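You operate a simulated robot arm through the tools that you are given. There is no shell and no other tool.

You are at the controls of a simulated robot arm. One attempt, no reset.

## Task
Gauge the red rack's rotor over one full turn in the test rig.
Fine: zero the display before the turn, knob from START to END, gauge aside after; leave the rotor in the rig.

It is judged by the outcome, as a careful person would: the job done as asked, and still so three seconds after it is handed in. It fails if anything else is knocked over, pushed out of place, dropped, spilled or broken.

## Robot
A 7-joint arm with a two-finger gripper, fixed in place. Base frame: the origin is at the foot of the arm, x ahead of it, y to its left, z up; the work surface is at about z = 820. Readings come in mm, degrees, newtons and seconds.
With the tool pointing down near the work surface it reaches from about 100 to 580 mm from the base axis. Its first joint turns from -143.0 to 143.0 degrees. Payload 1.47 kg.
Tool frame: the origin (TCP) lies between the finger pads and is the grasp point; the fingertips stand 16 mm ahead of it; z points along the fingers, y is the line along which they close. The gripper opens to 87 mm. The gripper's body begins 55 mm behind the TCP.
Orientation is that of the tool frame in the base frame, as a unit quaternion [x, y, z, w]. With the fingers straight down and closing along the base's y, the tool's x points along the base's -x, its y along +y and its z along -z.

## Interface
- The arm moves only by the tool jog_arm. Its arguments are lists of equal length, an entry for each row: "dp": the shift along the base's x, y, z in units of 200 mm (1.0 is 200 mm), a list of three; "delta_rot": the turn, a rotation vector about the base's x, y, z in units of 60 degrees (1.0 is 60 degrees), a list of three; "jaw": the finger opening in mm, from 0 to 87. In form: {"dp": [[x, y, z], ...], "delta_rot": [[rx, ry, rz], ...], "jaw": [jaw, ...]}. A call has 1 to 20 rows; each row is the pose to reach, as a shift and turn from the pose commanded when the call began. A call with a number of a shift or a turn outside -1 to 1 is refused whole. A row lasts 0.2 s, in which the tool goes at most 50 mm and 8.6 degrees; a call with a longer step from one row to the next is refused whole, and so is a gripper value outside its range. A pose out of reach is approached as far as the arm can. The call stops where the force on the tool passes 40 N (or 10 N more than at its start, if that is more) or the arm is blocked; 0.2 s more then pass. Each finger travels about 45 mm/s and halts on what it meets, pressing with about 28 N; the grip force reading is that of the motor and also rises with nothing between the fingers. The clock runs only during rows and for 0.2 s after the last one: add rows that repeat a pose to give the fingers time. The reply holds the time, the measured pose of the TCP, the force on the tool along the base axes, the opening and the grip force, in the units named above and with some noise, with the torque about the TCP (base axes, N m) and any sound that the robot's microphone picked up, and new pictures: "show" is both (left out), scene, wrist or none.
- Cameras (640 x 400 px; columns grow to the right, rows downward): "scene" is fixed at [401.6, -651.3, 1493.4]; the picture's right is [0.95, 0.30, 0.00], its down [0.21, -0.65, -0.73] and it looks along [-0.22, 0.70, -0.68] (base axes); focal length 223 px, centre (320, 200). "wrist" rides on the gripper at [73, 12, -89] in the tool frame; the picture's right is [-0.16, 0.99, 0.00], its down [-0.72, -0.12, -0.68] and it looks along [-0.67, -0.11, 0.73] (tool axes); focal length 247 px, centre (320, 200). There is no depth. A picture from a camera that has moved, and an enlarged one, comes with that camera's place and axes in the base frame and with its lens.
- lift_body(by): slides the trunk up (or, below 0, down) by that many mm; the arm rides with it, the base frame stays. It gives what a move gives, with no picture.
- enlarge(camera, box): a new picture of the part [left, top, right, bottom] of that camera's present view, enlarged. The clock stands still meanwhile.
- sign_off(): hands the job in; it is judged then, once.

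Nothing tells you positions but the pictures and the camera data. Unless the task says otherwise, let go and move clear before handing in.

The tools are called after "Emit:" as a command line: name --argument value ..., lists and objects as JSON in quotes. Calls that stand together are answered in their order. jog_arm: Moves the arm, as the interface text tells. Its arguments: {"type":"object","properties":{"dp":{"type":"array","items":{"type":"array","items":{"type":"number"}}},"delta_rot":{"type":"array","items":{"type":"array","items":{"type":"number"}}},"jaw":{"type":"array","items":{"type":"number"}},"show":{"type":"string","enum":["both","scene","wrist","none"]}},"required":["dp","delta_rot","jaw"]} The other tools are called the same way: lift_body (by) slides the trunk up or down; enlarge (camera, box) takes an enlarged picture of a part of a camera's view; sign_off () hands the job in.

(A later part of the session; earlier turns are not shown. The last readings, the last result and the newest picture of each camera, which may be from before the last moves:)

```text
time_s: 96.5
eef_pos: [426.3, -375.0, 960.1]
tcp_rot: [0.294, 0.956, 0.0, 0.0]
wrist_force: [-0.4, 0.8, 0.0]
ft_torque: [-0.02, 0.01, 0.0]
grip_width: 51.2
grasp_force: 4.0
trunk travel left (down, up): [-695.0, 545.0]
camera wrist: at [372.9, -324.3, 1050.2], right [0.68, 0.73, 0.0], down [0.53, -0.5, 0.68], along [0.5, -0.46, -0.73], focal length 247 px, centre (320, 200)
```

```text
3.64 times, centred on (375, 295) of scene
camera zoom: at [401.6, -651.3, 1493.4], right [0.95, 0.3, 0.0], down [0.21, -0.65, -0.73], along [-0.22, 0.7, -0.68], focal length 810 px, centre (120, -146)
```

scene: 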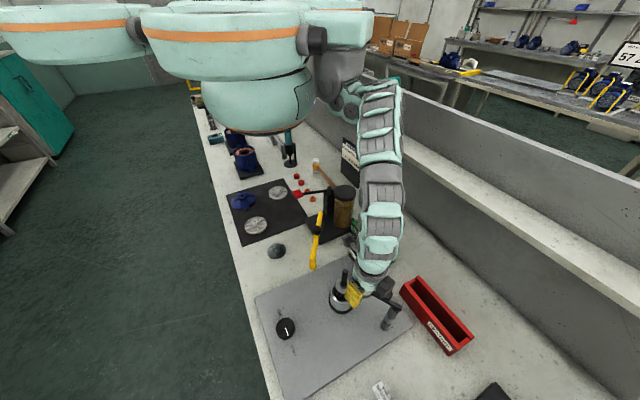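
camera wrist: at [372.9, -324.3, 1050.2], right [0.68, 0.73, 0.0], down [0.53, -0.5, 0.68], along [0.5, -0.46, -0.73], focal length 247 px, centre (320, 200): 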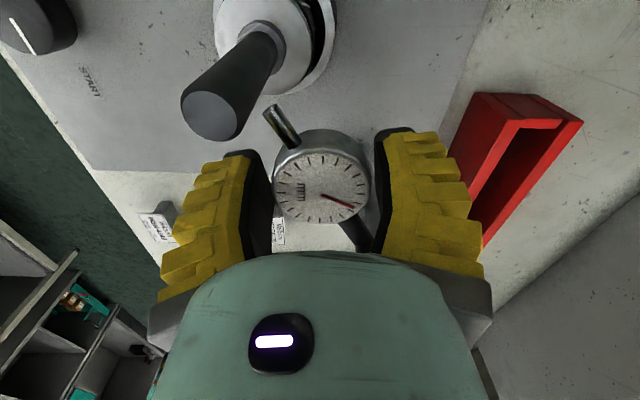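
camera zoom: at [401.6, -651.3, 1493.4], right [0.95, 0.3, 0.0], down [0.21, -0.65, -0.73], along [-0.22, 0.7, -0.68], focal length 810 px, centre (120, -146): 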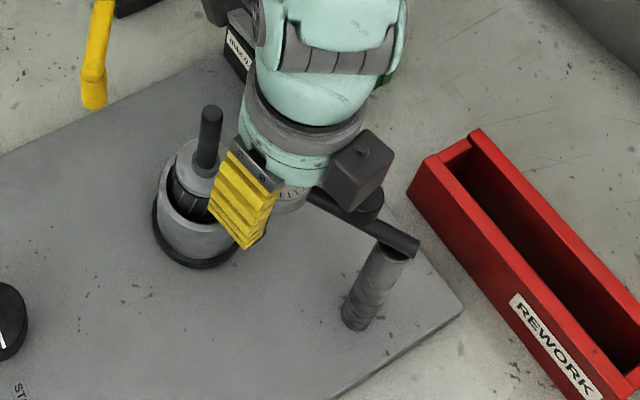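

The gauge's needle has moved and the dial has settled by itself, so it appears to be engaged with the rotor. I'll open the jaws and lift straight up with the trunk, leaving the gauge where it is.

Emit:
jog_arm --dp '[[0, 0, 0], [0, 0, 0], [0, 0, 0]]' --delta_rot '[[0, 0, 0], [0, 0, 0], [0, 0, 0]]' --jaw '[54, 62, 62]' --show "none"

Emit:
lift_body --by 120

Emit:
jog_arm --dp '[[0, 0, 0]]' --delta_rot '[[0, 0, 0]]' --jaw '[62]'

Emit:
enlarge --camera "wrist" --box '[220, 0, 420, 160]'

Emit:
enlarge --camera "scene" --box '[310, 220, 430, 340]'

```text
time_s: 97.3
eef_pos: [428.3, -375.1, 961.3]
tcp_rot: [0.293, 0.956, 0.001, -0.001]
wrist_force: [0.2, -0.5, 0.1]
ft_torque: [-0.01, 0.02, 0.02]
grip_width: 66.3
grasp_force: 3.3
trunk travel left (down, up): [-695.0, 545.0]
```

```text
time_s: 98.8
eef_pos: [428.0, -374.1, 1080.4]
tcp_rot: [0.293, 0.956, 0.001, -0.001]
wrist_force: [-0.4, -0.3, -1.2]
ft_torque: [0.02, 0.02, -0.01]
grip_width: 66.4
grasp_force: 3.1
trunk travel left (down, up): [-815.0, 425.0]
```

```text
time_s: 99.2
eef_pos: [427.9, -374.6, 1080.0]
tcp_rot: [0.293, 0.956, 0.001, -0.001]
wrist_force: [-0.5, 0.8, -0.4]
ft_torque: [-0.04, 0.0, 0.01]
grip_width: 66.5
grasp_force: 2.8
trunk travel left (down, up): [-815.0, 425.0]
camera wrist: at [373.2, -324.2, 1170.2], right [0.68, 0.73, 0.0], down [0.54, -0.5, 0.68], along [0.5, -0.46, -0.73], focal length 247 px, centre (320, 200)
```

scene: 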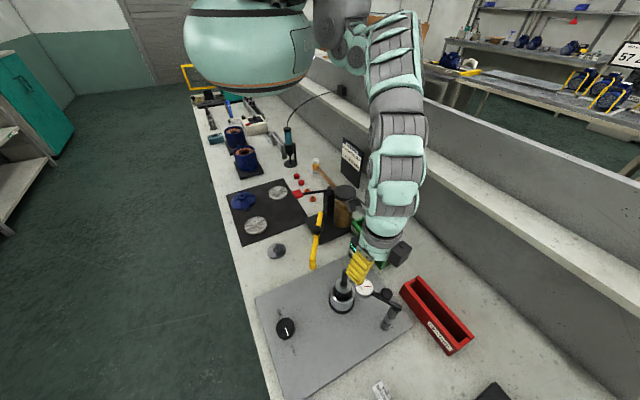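
wrist: 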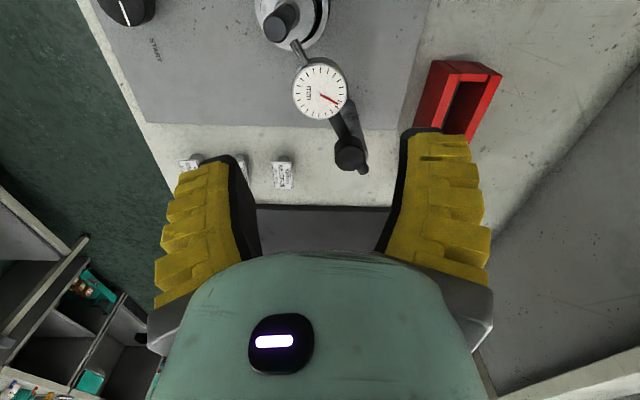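

```text
2.50 times, centred on (320, 80) of wrist
camera zoom: at [373.2, -324.2, 1170.2], right [0.68, 0.73, 0.0], down [0.54, -0.5, 0.68], along [0.5, -0.46, -0.73], focal length 617 px, centre (320, 500)
```

zoom: 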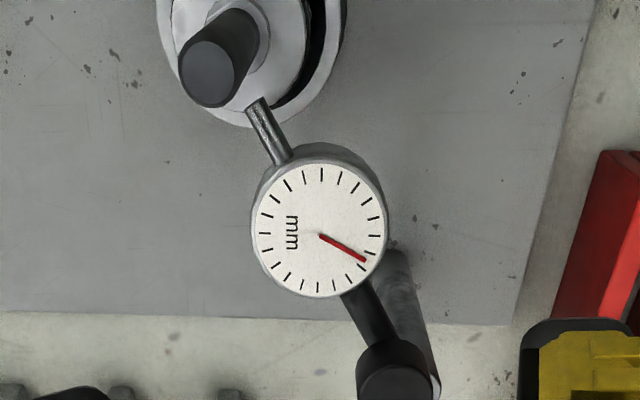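

```text
3.33 times, centred on (370, 280) of scene
camera zoom: at [401.6, -651.3, 1493.4], right [0.95, 0.3, 0.0], down [0.21, -0.65, -0.73], along [-0.22, 0.7, -0.68], focal length 742 px, centre (153, -67)
```

zoom: 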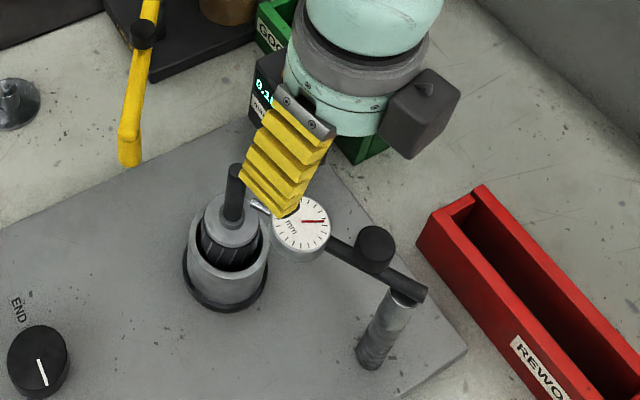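

The gauge tip is now at the rotor's shaft and the needle is deflected. Next comes the ZERO button near (407, -208, 916), so I'll raise the trunk and move above it with the fingers closed.

Emit:
lift_body --by 130

Emit:
jog_arm --dp '[[-0.02, 0.15, -0.1], [-0.04, 0.3, -0.25], [-0.06, 0.45, -0.4], [-0.08, 0.6, -0.55], [-0.1, 0.7, -0.7], [-0.11, 0.7, -0.85], [-0.11, 0.7, -0.85]]' --delta_rot '[[0, 0, 0], [0, 0, 0], [0, 0, 0], [0, 0, 0], [0, 0, 0], [0, 0, 0], [0, 0, 0]]' --jaw '[50, 40, 30, 20, 10, 0, 0]'

Emit:
enlarge --camera "scene" --box '[310, 200, 430, 340]'

Emit:
enlarge --camera "wrist" --box '[200, 0, 440, 200]'

```text
time_s: 100.8
eef_pos: [427.2, -374.2, 1209.9]
tcp_rot: [0.292, 0.956, 0.001, 0.0]
wrist_force: [0.4, 0.7, 0.4]
ft_torque: [-0.03, -0.02, -0.01]
grip_width: 66.2
grasp_force: 3.0
trunk travel left (down, up): [-945.0, 295.0]
```

```text
time_s: 102.4
eef_pos: [403.4, -238.0, 1033.6]
tcp_rot: [0.291, 0.957, 0.002, -0.002]
wrist_force: [-0.1, 0.5, -0.4]
ft_torque: [0.02, 0.0, 0.0]
grip_width: 0.1
grasp_force: 26.1
out of reach, approached as far as the arm can: row 1, 2, 3, 4, 5, 6, 7
trunk travel left (down, up): [-945.0, 295.0]
camera wrist: at [350.3, -187.3, 1125.2], right [0.68, 0.73, 0.0], down [0.54, -0.5, 0.68], along [0.5, -0.46, -0.74], focal length 247 px, centre (320, 200)
```

scene: 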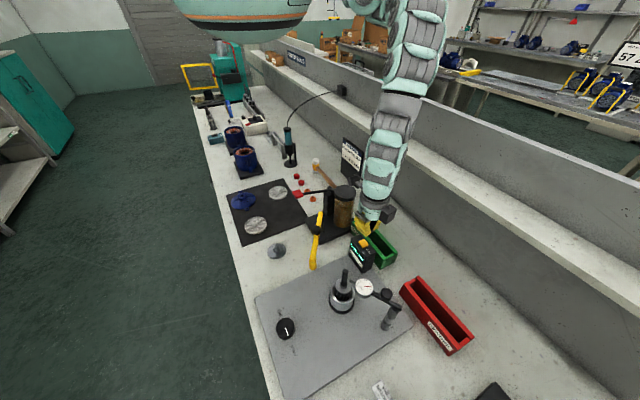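
wrist: 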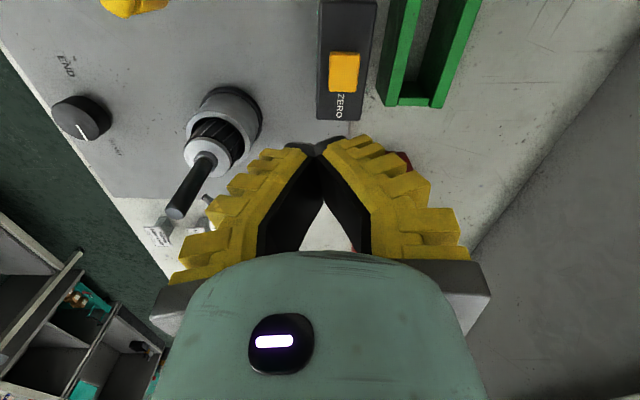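

```text
2.86 times, centred on (370, 270) of scene
camera zoom: at [401.6, -651.3, 1493.4], right [0.95, 0.3, 0.0], down [0.21, -0.65, -0.73], along [-0.22, 0.7, -0.68], focal length 636 px, centre (177, 0)
```

zoom: 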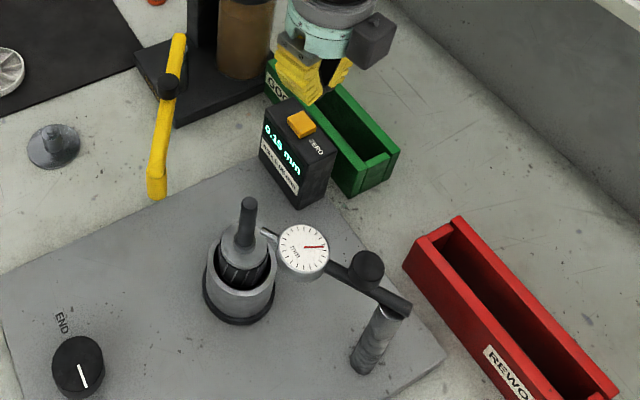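

```text
2.00 times, centred on (320, 100) of wrist
camera zoom: at [350.3, -187.3, 1125.2], right [0.68, 0.73, 0.0], down [0.54, -0.5, 0.68], along [0.5, -0.46, -0.74], focal length 494 px, centre (320, 400)
```

zoom: 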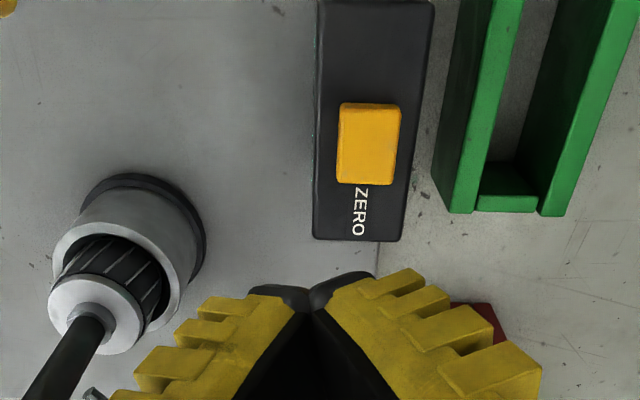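

Emit:
enlarge --camera "scene" --box '[335, 262, 375, 302]'

Emit:
enlarge --camera "scene" --box '[340, 230, 380, 270]'

```text
10.00 times, centred on (355, 282) of scene
camera zoom: at [401.6, -651.3, 1493.4], right [0.95, 0.3, 0.0], down [0.21, -0.65, -0.73], along [-0.22, 0.7, -0.68], focal length 2228 px, centre (-30, -620)
```

zoom: 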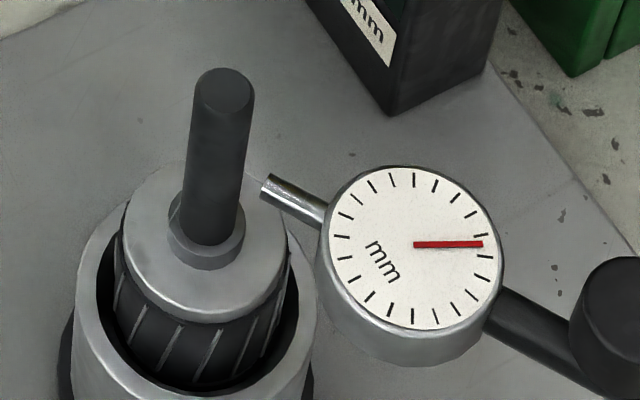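

```text
10.00 times, centred on (360, 250) of scene
camera zoom: at [401.6, -651.3, 1493.4], right [0.95, 0.3, 0.0], down [0.21, -0.65, -0.73], along [-0.22, 0.7, -0.68], focal length 2228 px, centre (-80, -300)
```

zoom: 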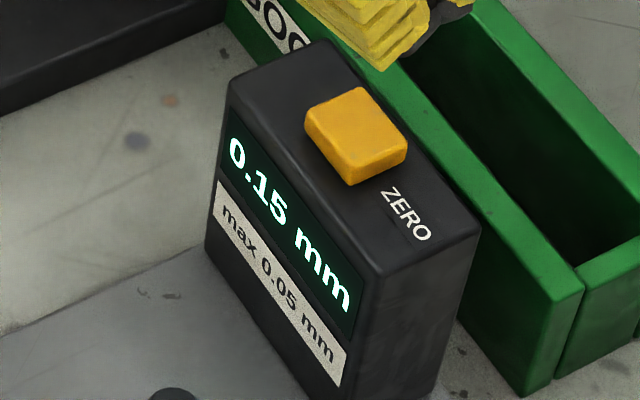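

The display still shows 0.15 mm, and the gauge needle is deflected and engaged. The ZERO button's top is at about (404, -211.5, 922), so I'll lower and move above it.

Emit:
jog_arm --dp '[[0, 0, -0.1], [0, 0.03, -0.2], [0.003, 0.1, -0.25], [0.003, 0.133, -0.3], [0.003, 0.133, -0.3]]' --delta_rot '[[0, 0, 0], [0, 0, 0], [0, 0, 0], [0, 0, 0], [0, 0, 0]]' --jaw '[0, 0, 0, 0, 0]'

Emit:
enlarge --camera "wrist" --box '[240, 40, 440, 200]'

Emit:
enlarge --camera "scene" --box '[330, 210, 390, 270]'

```text
time_s: 103.6
eef_pos: [406.9, -210.1, 975.2]
tcp_rot: [0.292, 0.956, 0.001, 0.0]
wrist_force: [0.9, -0.7, 0.2]
ft_torque: [-0.03, 0.0, 0.01]
grip_width: 0.1
grasp_force: 28.3
trunk travel left (down, up): [-945.0, 295.0]
camera wrist: at [352.7, -159.8, 1065.4], right [0.68, 0.73, 0.0], down [0.54, -0.5, 0.68], along [0.5, -0.46, -0.73], focal length 247 px, centre (320, 200)
```

scene: 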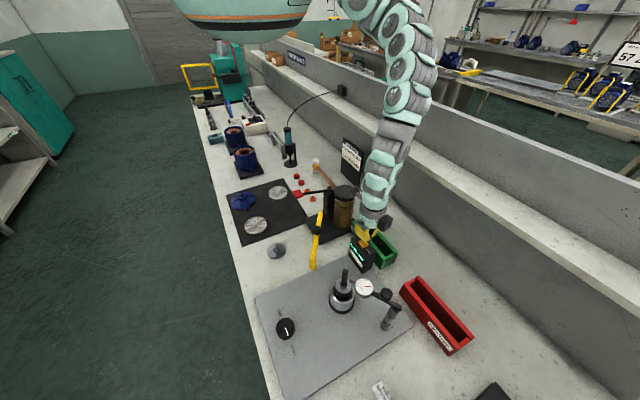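
wrist: 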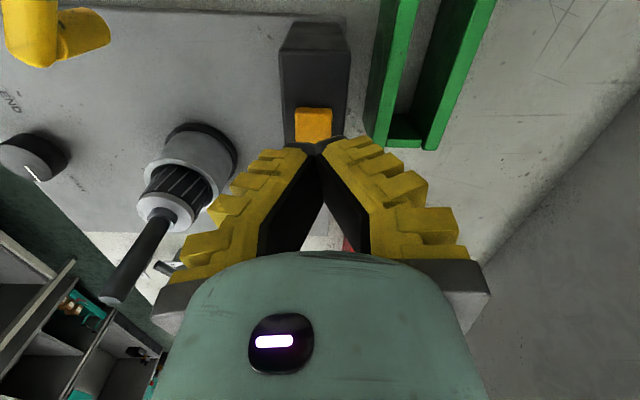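

```text
2.50 times, centred on (340, 120) of wrist
camera zoom: at [352.7, -159.8, 1065.4], right [0.68, 0.73, 0.0], down [0.54, -0.5, 0.68], along [0.5, -0.46, -0.73], focal length 617 px, centre (270, 400)
```

zoom: 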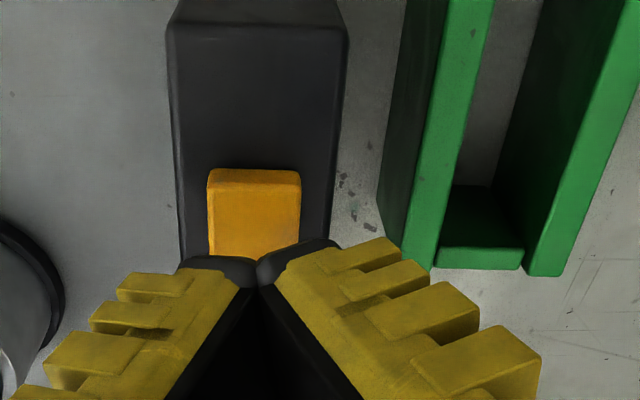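

```text
6.67 times, centred on (360, 240) of scene
camera zoom: at [401.6, -651.3, 1493.4], right [0.95, 0.3, 0.0], down [0.21, -0.65, -0.73], along [-0.22, 0.7, -0.68], focal length 1485 px, centre (53, -67)
```

zoom: 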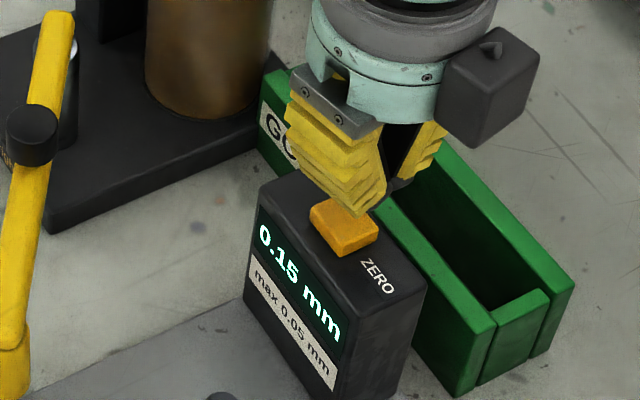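

The fingertips are about 37 mm above the button. I'll shift slightly by (-3.5, -3) mm, descend to just above it and check.

Emit:
jog_arm --dp '[[-0.0175, -0.015, -0.05], [-0.0175, -0.015, -0.1], [-0.0175, -0.015, -0.15], [-0.0175, -0.015, -0.15]]' --delta_rot '[[0, 0, 0], [0, 0, 0], [0, 0, 0], [0, 0, 0]]' --jaw '[0, 0, 0, 0]'

Emit:
enlarge --camera "wrist" --box '[240, 40, 440, 200]'

Emit:
enlarge --camera "scene" --box '[340, 220, 380, 260]'

```text
time_s: 104.6
eef_pos: [403.3, -213.7, 947.0]
tcp_rot: [0.293, 0.956, 0.001, -0.001]
wrist_force: [-0.1, -0.3, -0.1]
ft_torque: [-0.03, -0.02, 0.0]
grip_width: 0.0
grasp_force: 28.4
trunk travel left (down, up): [-945.0, 295.0]
camera wrist: at [349.2, -163.7, 1036.3], right [0.68, 0.73, 0.0], down [0.54, -0.5, 0.68], along [0.5, -0.46, -0.73], focal length 247 px, centre (320, 200)
```

scene: 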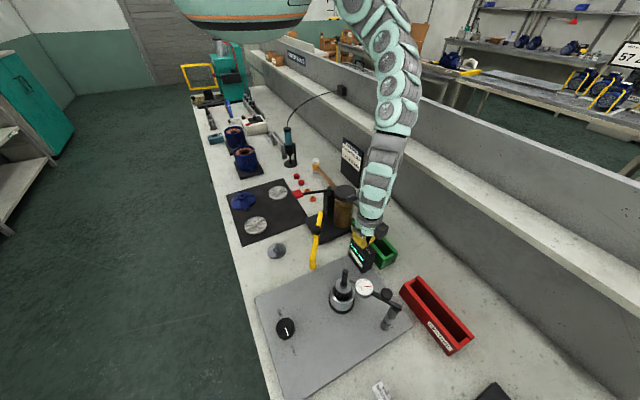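
wrist: 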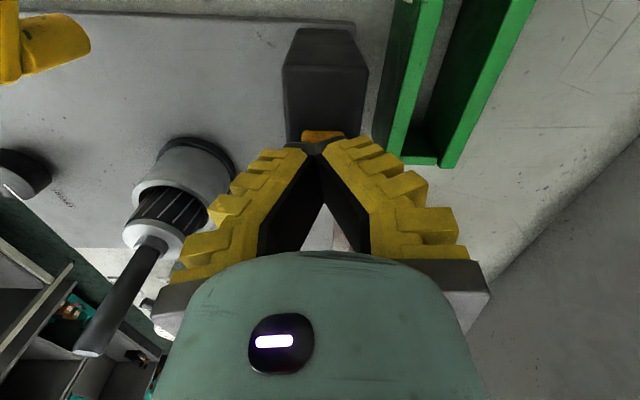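

```text
2.50 times, centred on (340, 120) of wrist
camera zoom: at [349.2, -163.7, 1036.3], right [0.68, 0.73, 0.0], down [0.54, -0.5, 0.68], along [0.5, -0.46, -0.73], focal length 617 px, centre (270, 400)
```

zoom: 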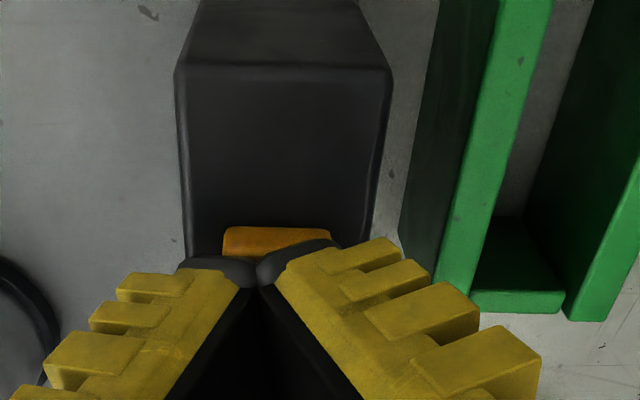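

```text
10.00 times, centred on (360, 240) of scene
camera zoom: at [401.6, -651.3, 1493.4], right [0.95, 0.3, 0.0], down [0.21, -0.65, -0.73], along [-0.22, 0.7, -0.68], focal length 2228 px, centre (-80, -200)
```

zoom: 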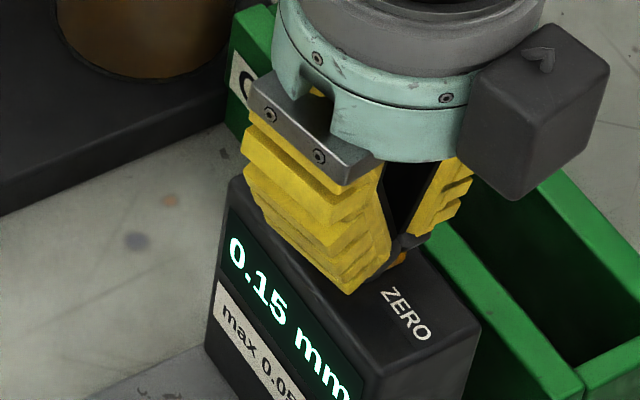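

The fingertips need to shift about 3 mm to be centred on the button. Then I'll press gently in small steps.

Emit:
jog_arm --dp '[[0.011, 0.012, 0], [0.011, 0.012, -0.02], [0.011, 0.012, -0.04], [0.011, 0.012, -0.05], [0.011, 0.012, -0.05]]' --delta_rot '[[0, 0, 0], [0, 0, 0], [0, 0, 0], [0, 0, 0], [0, 0, 0]]' --jaw '[0, 0, 0, 0, 0]' --show "none"

Emit:
enlarge --camera "scene" --box '[340, 220, 380, 260]'

Emit:
enlarge --camera "wrist" --box '[240, 40, 440, 200]'

```text
time_s: 105.8
eef_pos: [406.6, -210.5, 937.5]
tcp_rot: [0.291, 0.957, 0.001, 0.001]
wrist_force: [-3.5, 3.3, 18.0]
ft_torque: [0.0, 0.1, 0.1]
grip_width: 5.8
grasp_force: 28.0
trunk travel left (down, up): [-945.0, 295.0]
heard: click
```

```text
10.00 times, centred on (360, 240) of scene
camera zoom: at [401.6, -651.3, 1493.4], right [0.95, 0.3, 0.0], down [0.21, -0.65, -0.73], along [-0.22, 0.7, -0.68], focal length 2228 px, centre (-80, -200)
```

zoom: 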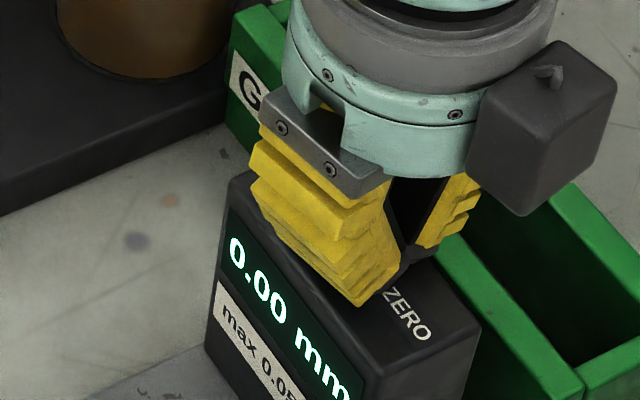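

```text
2.50 times, centred on (340, 120) of wrist
camera zoom: at [352.5, -160.9, 1027.2], right [0.68, 0.73, 0.0], down [0.54, -0.5, 0.68], along [0.5, -0.46, -0.73], focal length 617 px, centre (270, 400)
```

zoom: 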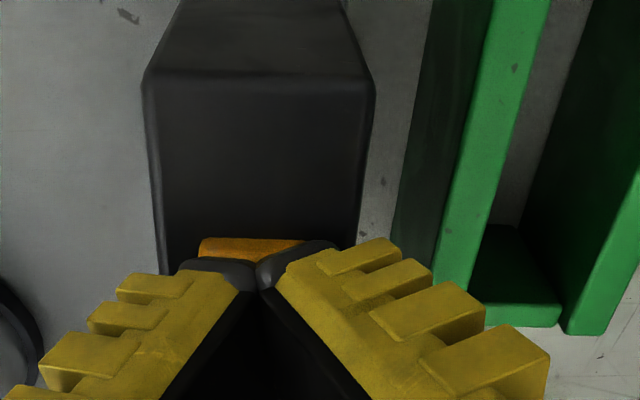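

The button clicked and the display reads 0.00 mm with the gauge engaged. I'll rise and head to the knob by a clear route.

Emit:
jog_arm --dp '[[0, 0, 0.1], [0, 0, 0.25], [-0.1, -0.1, 0.38], [-0.25, -0.25, 0.48], [-0.4, -0.42, 0.5], [-0.53, -0.6, 0.5], [-0.65, -0.8, 0.5], [-0.75, -1.0, 0.5], [-0.75, -1.0, 0.5]]' --delta_rot '[[0, 0, 0], [0, 0, 0], [0, 0, 0.1], [0, 0, 0.2], [0, 0, 0.3], [0, 0, 0.4], [0, 0, 0.5], [0, 0, 0.61], [0, 0, 0.61]]' --jaw '[0, 0, 10, 20, 30, 40, 50, 60, 60]'

Emit:
enlarge --camera "scene" --box '[310, 220, 430, 340]'

```text
time_s: 107.8
eef_pos: [261.7, -412.9, 1036.7]
tcp_rot: [-0.026, 1.0, 0.001, 0.001]
wrist_force: [1.4, -0.2, -0.3]
ft_torque: [-0.01, 0.13, 0.01]
grip_width: 65.0
grasp_force: 2.9
trunk travel left (down, up): [-945.0, 295.0]
camera wrist: at [187.4, -404.6, 1125.8], right [0.11, 0.99, 0.0], down [0.73, -0.08, 0.68], along [0.68, -0.07, -0.73], focal length 247 px, centre (320, 200)
```

scene: 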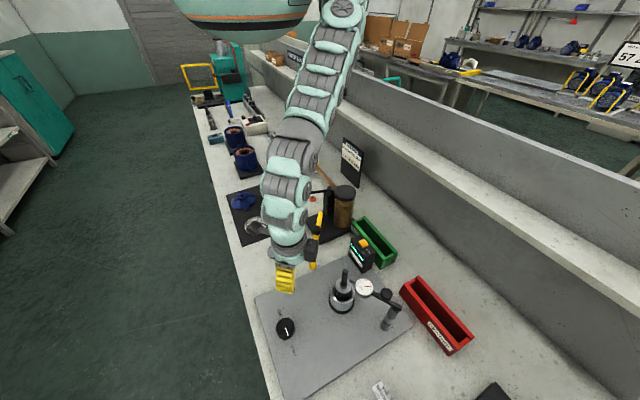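
wrist: 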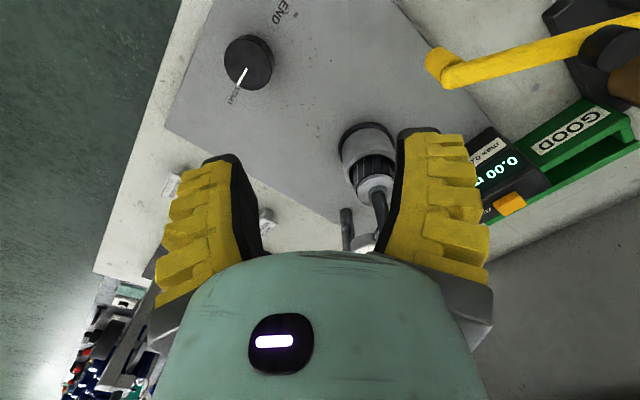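

```text
3.33 times, centred on (370, 280) of scene
camera zoom: at [401.6, -651.3, 1493.4], right [0.95, 0.3, 0.0], down [0.21, -0.65, -0.73], along [-0.22, 0.7, -0.68], focal length 742 px, centre (153, -67)
```

zoom: 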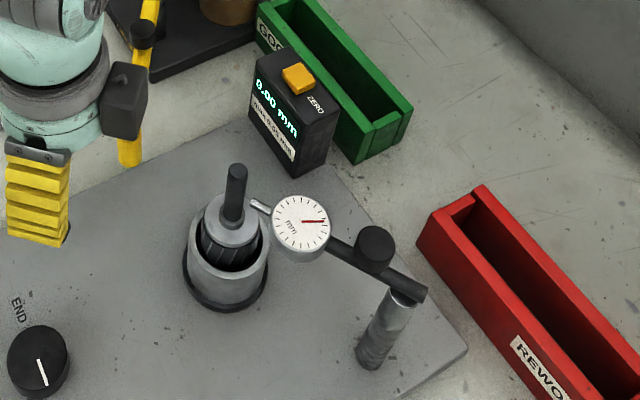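

Everything is in place, with the display at 0.00. I'll lower the trunk in stages while compensating with the arm.

Emit:
jog_arm --dp '[[-0.03, -0.1, 0], [-0.05, -0.15, 0], [-0.05, -0.15, 0]]' --delta_rot '[[0, 0, 0], [0, 0, 0], [0, 0, 0]]' --jaw '[70, 75, 75]' --show "none"

Emit:
lift_body --by -90

Emit:
jog_arm --dp '[[0, 0, 0.2], [0, 0, 0.4], [0, 0, 0.5], [0, 0, 0.5]]' --delta_rot '[[0, 0, 0], [0, 0, 0], [0, 0, 0], [0, 0, 0]]' --jaw '[75, 75, 75, 75]' --show "none"

Emit:
lift_body --by -110

```text
time_s: 108.6
eef_pos: [249.3, -421.8, 1044.5]
tcp_rot: [-0.023, 1.0, 0.0, -0.001]
wrist_force: [-0.5, 0.6, -1.3]
ft_torque: [0.0, -0.04, 0.0]
grip_width: 77.4
grasp_force: 2.0
out of reach, approached as far as the arm can: row 1, 2, 3
trunk travel left (down, up): [-945.0, 295.0]
```

```text
time_s: 109.8
eef_pos: [250.2, -422.4, 954.3]
tcp_rot: [-0.022, 1.0, 0.001, 0.0]
wrist_force: [-0.2, 0.3, -0.5]
ft_torque: [-0.01, 0.0, -0.01]
grip_width: 77.7
grasp_force: 1.8
trunk travel left (down, up): [-855.0, 385.0]
```

```text
time_s: 110.8
eef_pos: [250.0, -423.9, 1053.3]
tcp_rot: [-0.023, 1.0, 0.001, 0.0]
wrist_force: [-0.6, 0.6, 0.3]
ft_torque: [0.0, 0.0, 0.03]
grip_width: 77.7
grasp_force: 1.9
trunk travel left (down, up): [-855.0, 385.0]
```

```text
time_s: 112.2
eef_pos: [249.7, -422.5, 942.9]
tcp_rot: [-0.024, 1.0, 0.0, -0.001]
wrist_force: [0.6, 0.0, 0.5]
ft_torque: [-0.01, 0.01, -0.05]
grip_width: 77.6
grasp_force: 1.7
trunk travel left (down, up): [-745.0, 495.0]
```

Emit:
jog_arm --dp '[[0, -0.02, 0.2], [0.003, -0.08, 0.4], [0.006, -0.15, 0.6], [0.006, -0.2, 0.7], [0.006, -0.2, 0.7]]' --delta_rot '[[0, 0, 0], [0, 0, 0], [0, 0, 0], [0, 0, 0], [0, 0, 0]]' --jaw '[75, 75, 75, 75, 75]' --show "none"

Emit:
lift_body --by -145

Emit:
jog_arm --dp '[[0.002, -0.05, 0], [0.002, -0.1, 0], [0.002, -0.1, 0]]' --delta_rot '[[0, 0, 0], [0, 0, 0], [0, 0, 0]]' --jaw '[75, 75, 75]'

```text
time_s: 113.5
eef_pos: [249.6, -461.9, 1084.2]
tcp_rot: [-0.024, 1.0, 0.001, -0.001]
wrist_force: [1.2, 0.6, 0.2]
ft_torque: [-0.01, 0.0, 0.01]
grip_width: 77.7
grasp_force: 1.8
trunk travel left (down, up): [-745.0, 495.0]
```

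```text
time_s: 115.2
eef_pos: [249.9, -462.6, 938.4]
tcp_rot: [-0.022, 1.0, 0.001, 0.0]
wrist_force: [-0.9, 0.3, -0.1]
ft_torque: [0.03, 0.02, 0.02]
grip_width: 77.8
grasp_force: 1.6
trunk travel left (down, up): [-600.0, 640.0]
```

```text
time_s: 116.0
eef_pos: [248.7, -482.6, 940.0]
tcp_rot: [-0.022, 1.0, 0.001, -0.001]
wrist_force: [-0.4, -0.3, 0.1]
ft_torque: [-0.03, 0.02, 0.05]
grip_width: 77.5
grasp_force: 2.4
trunk travel left (down, up): [-600.0, 640.0]
camera wrist: at [175.5, -473.4, 1029.3], right [0.11, 0.99, 0.0], down [0.73, -0.08, 0.68], along [0.67, -0.08, -0.73], focal length 247 px, centre (320, 200)
```

scene: 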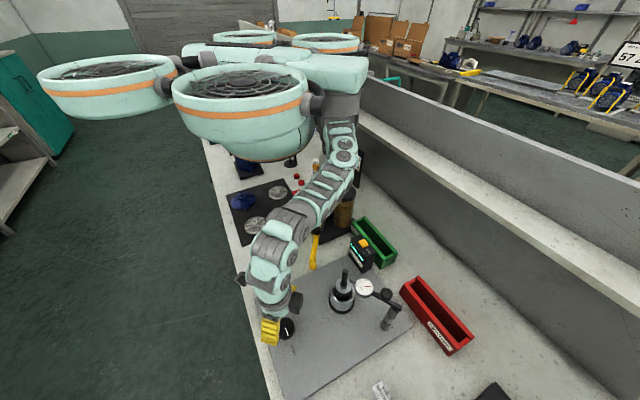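
wrist: 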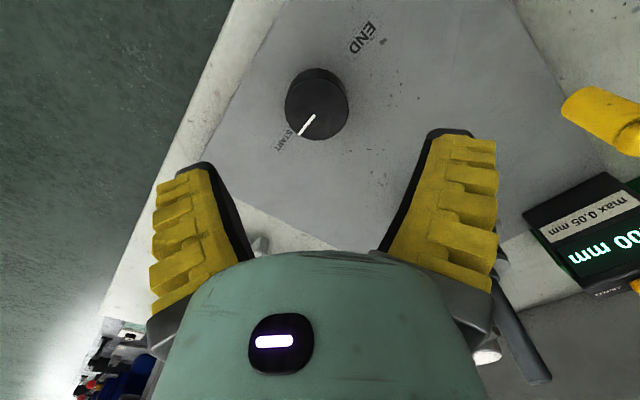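

I'm above the knob with its pointer at START. I'll descend around it.

Emit:
jog_arm --dp '[[0.0125, -0.002, -0.15], [0.0125, -0.002, -0.3], [0.0125, -0.002, -0.4], [0.0125, -0.002, -0.455], [0.0125, -0.002, -0.455]]' --delta_rot '[[0, 0, 0], [0, 0, 0], [0, 0, 0], [0, 0, 0], [0, 0, 0]]' --jaw '[75, 75, 75, 75, 75]' --show "wrist"

```text
time_s: 117.2
eef_pos: [250.2, -483.5, 847.7]
tcp_rot: [-0.021, 1.0, 0.0, -0.002]
wrist_force: [0.2, 0.3, 0.0]
ft_torque: [0.01, 0.0, 0.01]
grip_width: 77.6
grasp_force: 2.1
trunk travel left (down, up): [-600.0, 640.0]
camera wrist: at [176.9, -474.6, 938.1], right [0.11, 0.99, 0.0], down [0.73, -0.08, 0.68], along [0.67, -0.08, -0.73], focal length 247 px, centre (320, 200)
```

wrist: 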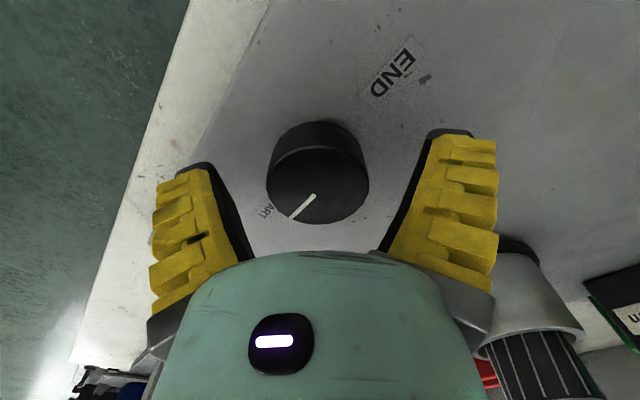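

The knob is centred. I'll close on it and turn clockwise toward END, the first 60°.

Emit:
jog_arm --dp '[[0, 0, 0], [0, 0, 0], [0, 0, 0], [0, 0, 0], [0, 0, 0], [0, 0, 0], [0, 0, 0], [0, 0, 0], [0, 0, 0], [0, 0, 0], [0, 0, 0], [0, 0, 0], [0, 0, 0]]' --delta_rot '[[0, 0, 0], [0, 0, 0], [0, 0, 0], [0, 0, 0], [0, 0, -0.125], [0, 0, -0.25], [0, 0, -0.375], [0, 0, -0.5], [0, 0, -0.625], [0, 0, -0.75], [0, 0, -0.875], [0, 0, -1.0], [0, 0, -1.0]]' --jaw '[60, 45, 35, 30, 30, 30, 30, 30, 30, 30, 30, 30, 30]'

Emit:
enlarge --camera "scene" --box '[310, 220, 430, 340]'

```text
time_s: 120.0
eef_pos: [250.9, -483.5, 848.1]
tcp_rot: [0.481, 0.877, -0.001, 0.001]
wrist_force: [-3.8, -4.8, 5.1]
ft_torque: [0.01, -0.12, -0.03]
grip_width: 42.2
grasp_force: 29.8
trunk travel left (down, up): [-600.0, 640.0]
camera wrist: at [221.4, -416.3, 938.6], right [0.92, 0.4, 0.0], down [0.29, -0.67, 0.68], along [0.27, -0.62, -0.73], focal length 247 px, centre (320, 200)
```

scene: 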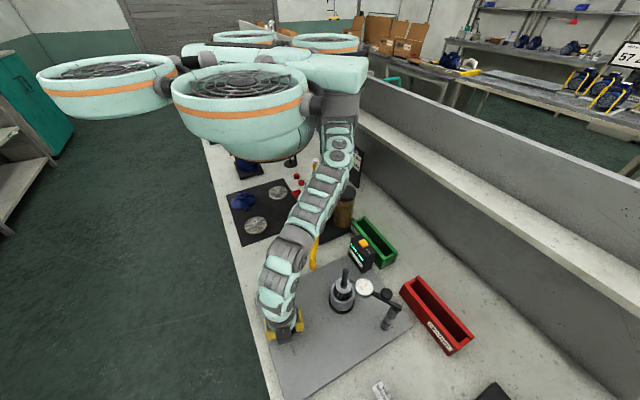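
wrist: 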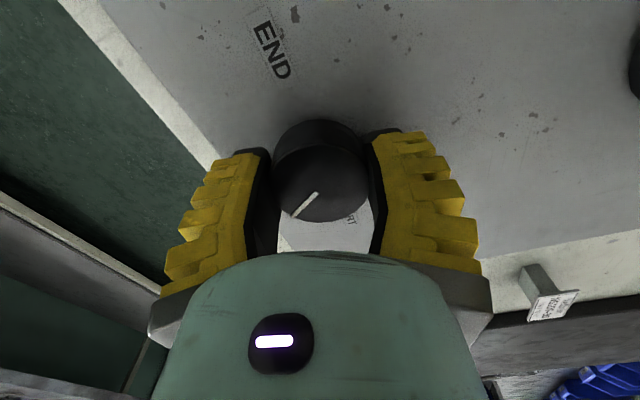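

```text
3.33 times, centred on (370, 280) of scene
camera zoom: at [401.6, -651.3, 1493.4], right [0.95, 0.3, 0.0], down [0.21, -0.65, -0.73], along [-0.22, 0.7, -0.68], focal length 742 px, centre (153, -67)
```

zoom: 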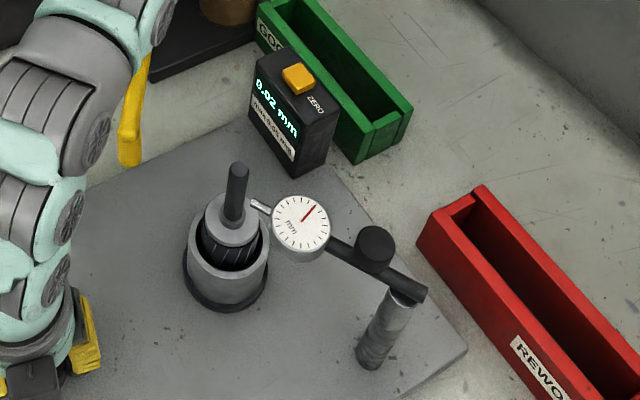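

The knob turns and the gauge is live: the needle moved and the display shows 0.02 mm. I'll continue the turn.

Emit:
jog_arm --dp '[[0, 0, 0], [0, 0, 0], [0, 0, 0], [0, 0, 0], [0, 0, 0], [0, 0, 0], [0, 0, 0], [0, 0, 0], [0, 0, 0]]' --delta_rot '[[0, 0, -0.125], [0, 0, -0.25], [0, 0, -0.375], [0, 0, -0.5], [0, 0, -0.625], [0, 0, -0.75], [0, 0, -0.875], [0, 0, -1.0], [0, 0, -1.0]]' --jaw '[30, 30, 30, 30, 30, 30, 30, 30, 30]' --show "wrist"

Emit:
jog_arm --dp '[[0, 0, 0], [0, 0, 0], [0, 0, 0], [0, 0, 0], [0, 0, 0], [0, 0, 0], [0, 0, 0], [0, 0, 0], [0, 0, 0]]' --delta_rot '[[0, 0, -0.125], [0, 0, -0.25], [0, 0, -0.375], [0, 0, -0.5], [0, 0, -0.625], [0, 0, -0.75], [0, 0, -0.875], [0, 0, -1.0], [0, 0, -1.0]]' --jaw '[30, 30, 30, 30, 30, 30, 30, 30, 30]' --show "wrist"

Emit:
enlarge --camera "scene" --box '[310, 220, 430, 340]'

```text
time_s: 122.0
eef_pos: [251.1, -483.9, 848.8]
tcp_rot: [0.856, 0.518, 0.001, 0.001]
wrist_force: [-3.5, -5.8, 2.1]
ft_torque: [0.11, 0.0, -0.01]
grip_width: 42.5
grasp_force: 30.1
trunk travel left (down, up): [-600.0, 640.0]
camera wrist: at [294.6, -424.6, 938.7], right [0.8, -0.6, 0.0], down [-0.44, -0.59, 0.68], along [-0.4, -0.55, -0.73], focal length 247 px, centre (320, 200)
```

wrist: 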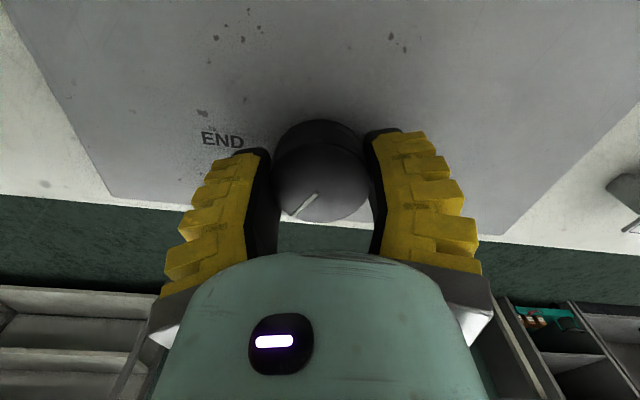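

```text
time_s: 124.0
eef_pos: [250.9, -484.4, 848.2]
tcp_rot: [1.0, 0.021, 0.001, 0.002]
wrist_force: [-2.7, 1.3, 14.6]
ft_torque: [-0.17, 0.12, -0.03]
grip_width: 42.3
grasp_force: 29.8
trunk travel left (down, up): [-600.0, 640.0]
camera wrist: at [324.2, -492.3, 938.7], right [-0.12, -0.99, 0.0], down [-0.73, 0.09, 0.68], along [-0.67, 0.08, -0.73], focal length 247 px, centre (320, 200)
```

wrist: 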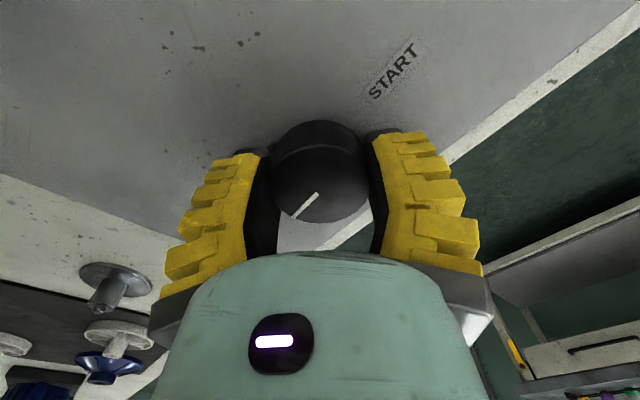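

```text
3.33 times, centred on (370, 280) of scene
camera zoom: at [401.6, -651.3, 1493.4], right [0.95, 0.3, 0.0], down [0.21, -0.65, -0.73], along [-0.22, 0.7, -0.68], focal length 742 px, centre (153, -67)
```

zoom: 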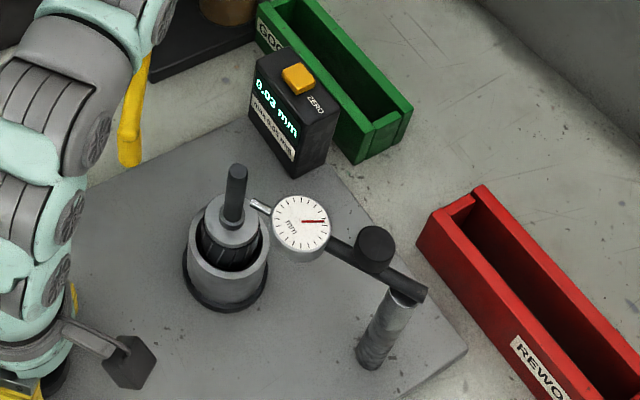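

The display reads 0.03 mm and the needle is back where it began, a full turn. I'll turn a few degrees more, to rest against the END stop.

Emit:
jog_arm --dp '[[0, 0, 0], [0, 0, 0], [0, 0, 0]]' --delta_rot '[[0, 0, -0.1], [0, 0, -0.17], [0, 0, -0.17]]' --jaw '[30, 30, 30]' --show "wrist"

Emit:
enlarge --camera "wrist" --box '[220, 80, 420, 240]'

```text
time_s: 124.8
eef_pos: [251.9, -484.6, 849.4]
tcp_rot: [0.998, -0.067, 0.0, 0.001]
wrist_force: [-2.4, -3.8, 8.1]
ft_torque: [-0.05, -0.27, 0.13]
grip_width: 41.4
grasp_force: 30.0
trunk travel left (down, up): [-600.0, 640.0]
camera wrist: at [321.9, -505.0, 938.2], right [-0.29, -0.96, 0.0], down [-0.7, 0.21, 0.68], along [-0.65, 0.19, -0.73], focal length 247 px, centre (320, 200)
```

wrist: 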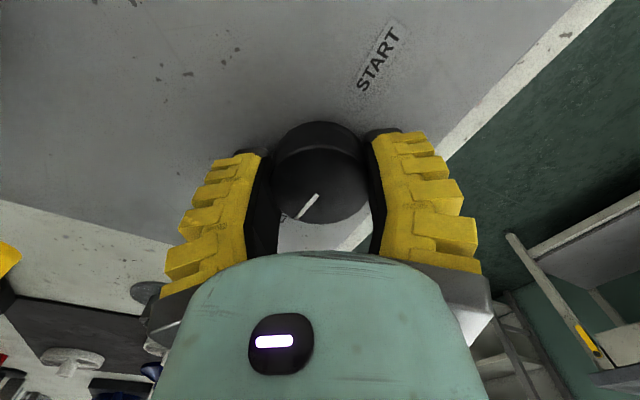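

```text
2.50 times, centred on (320, 160) of wrist
camera zoom: at [321.9, -505.0, 938.2], right [-0.29, -0.96, 0.0], down [-0.7, 0.21, 0.68], along [-0.65, 0.19, -0.73], focal length 617 px, centre (320, 300)
```

zoom: 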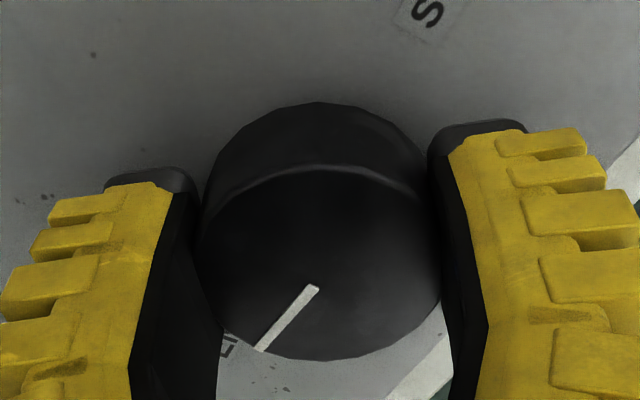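

The torque shows the END stop is reached. I'll release the knob and rise.

Emit:
jog_arm --dp '[[0, 0, 0], [0, 0, 0], [0, 0, 0], [0, 0, 0.15], [0, 0, 0.35], [0, 0, 0.55], [0, 0, 0.65], [0, 0, 0.65]]' --delta_rot '[[0, 0, 0], [0, 0, 0], [0, 0, 0], [0, 0, 0], [0, 0, 0], [0, 0, 0], [0, 0, 0], [0, 0, 0]]' --jaw '[50, 62, 75, 75, 75, 75, 75, 75]'

Emit:
enlarge --camera "wrist" --box '[220, 20, 420, 180]'

Emit:
enlarge --camera "scene" --box '[310, 220, 430, 340]'

```text
time_s: 126.6
eef_pos: [251.7, -481.5, 977.0]
tcp_rot: [0.998, -0.065, 0.001, 0.0]
wrist_force: [0.2, -0.9, 0.0]
ft_torque: [0.02, -0.01, 0.03]
grip_width: 77.8
grasp_force: 1.7
trunk travel left (down, up): [-600.0, 640.0]
camera wrist: at [322.4, -503.3, 1067.7], right [-0.29, -0.96, 0.0], down [-0.7, 0.21, 0.68], along [-0.65, 0.19, -0.73], focal length 247 px, centre (320, 200)
```

scene: 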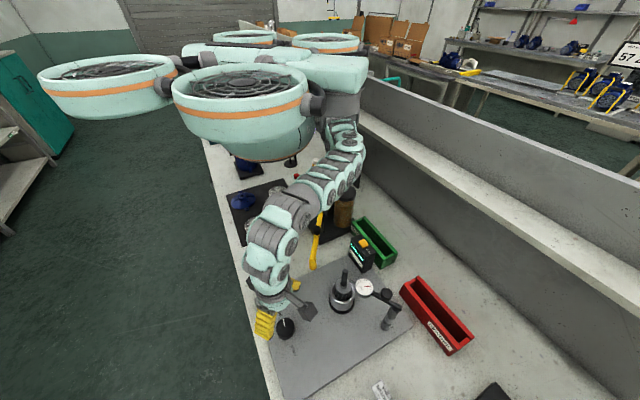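
wrist: 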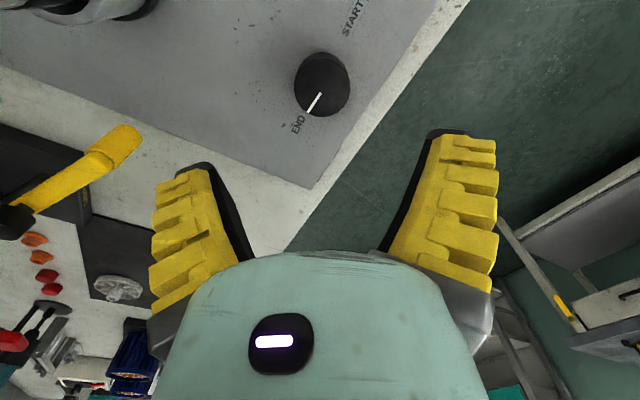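

```text
2.50 times, centred on (320, 100) of wrist
camera zoom: at [322.4, -503.3, 1067.7], right [-0.29, -0.96, 0.0], down [-0.7, 0.21, 0.68], along [-0.65, 0.19, -0.73], focal length 617 px, centre (320, 450)
```

zoom: 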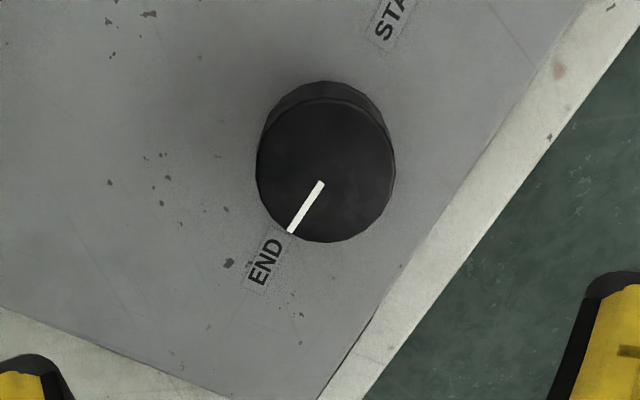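

```text
3.33 times, centred on (370, 280) of scene
camera zoom: at [401.6, -651.3, 1493.4], right [0.95, 0.3, 0.0], down [0.21, -0.65, -0.73], along [-0.22, 0.7, -0.68], focal length 742 px, centre (153, -67)
```

zoom: 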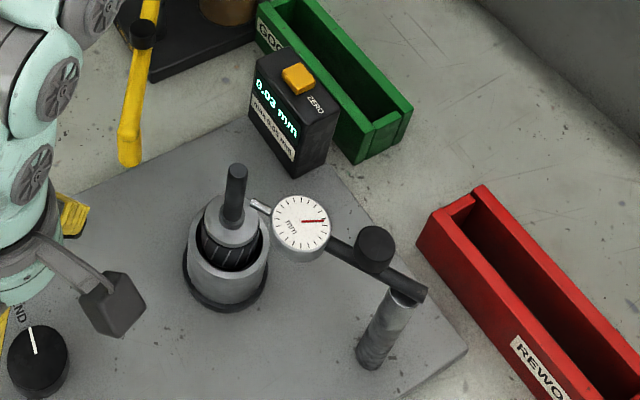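

The knob is at END and the display holds 0.03 mm. Now I'll swing the gauge aside, first rising and turning the tool to the same orientation I used before.

Emit:
lift_body --by 215

Emit:
jog_arm --dp '[[0, 0, 0], [0, 0, 0], [0, 0, 0], [0, 0, 0], [0, 0, 0], [0, 0, 0], [0, 0, 0], [0, 0, 0]]' --delta_rot '[[0, 0, 0.125], [0, 0, 0.25], [0, 0, 0.375], [0, 0, 0.5], [0, 0, 0.625], [0, 0, 0.75], [0, 0, 0.875], [0, 0, 1.0]]' --jaw '[62, 62, 62, 62, 62, 62, 62, 62]' --show "none"

Emit:
jog_arm --dp '[[0, 0, 0], [0, 0, 0], [0, 0, 0], [0, 0, 0], [0, 0, 0], [0, 0, 0], [0, 0, 0], [0, 0, 0]]' --delta_rot '[[0, 0, 0.125], [0, 0, 0.25], [0, 0, 0.375], [0, 0, 0.5], [0, 0, 0.625], [0, 0, 0.75], [0, 0, 0.875], [0, 0, 1.0]]' --jaw '[62, 62, 62, 62, 62, 62, 62, 62]' --show "none"

Emit:
jog_arm --dp '[[0.15, 0.02, 0], [0.3, 0.05, 0], [0.45, 0.1, 0], [0.6, 0.15, 0], [0.6, 0.15, 0]]' --delta_rot '[[0, 0, 0.13], [0, 0, 0.26], [0, 0, 0.39], [0, 0, 0.52], [0, 0, 0.55]]' --jaw '[62, 62, 62, 62, 62]'

```text
time_s: 128.8
eef_pos: [251.7, -483.6, 1192.6]
tcp_rot: [0.998, -0.067, 0.0, 0.001]
wrist_force: [0.7, 0.8, -0.4]
ft_torque: [-0.01, -0.03, -0.01]
grip_width: 77.4
grasp_force: 2.0
trunk travel left (down, up): [-815.0, 425.0]
```

```text
time_s: 130.7
eef_pos: [251.1, -482.8, 1191.9]
tcp_rot: [0.897, 0.442, 0.001, 0.0]
wrist_force: [-0.5, -1.1, 0.1]
ft_torque: [0.01, -0.02, 0.02]
grip_width: 66.1
grasp_force: 3.5
trunk travel left (down, up): [-815.0, 425.0]
```

```text
time_s: 132.4
eef_pos: [251.0, -482.1, 1194.2]
tcp_rot: [0.555, 0.832, 0.003, 0.0]
wrist_force: [-0.4, -0.2, 0.4]
ft_torque: [0.02, 0.01, -0.01]
grip_width: 66.2
grasp_force: 3.5
trunk travel left (down, up): [-815.0, 425.0]
```

```text
time_s: 133.7
eef_pos: [372.4, -452.2, 1194.6]
tcp_rot: [0.295, 0.955, 0.001, 0.0]
wrist_force: [-0.3, 0.3, -0.4]
ft_torque: [-0.01, -0.01, 0.0]
grip_width: 66.3
grasp_force: 3.4
trunk travel left (down, up): [-815.0, 425.0]
camera wrist: at [318.6, -401.6, 1283.2], right [0.69, 0.73, 0.0], down [0.53, -0.51, 0.68], along [0.49, -0.47, -0.73], focal length 247 px, centre (320, 200)
```

scene: 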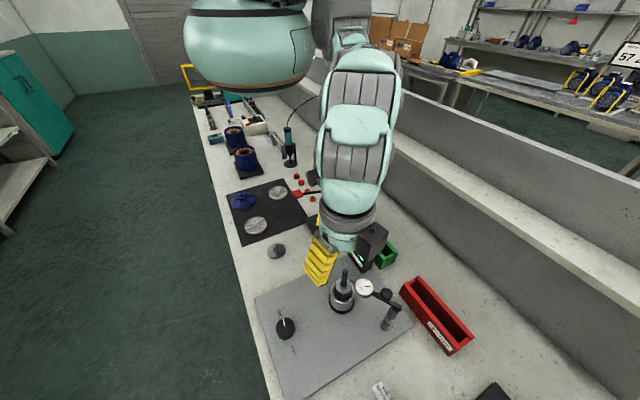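
wrist: 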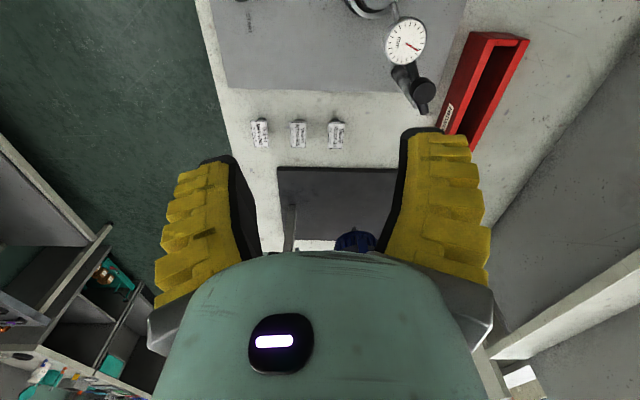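

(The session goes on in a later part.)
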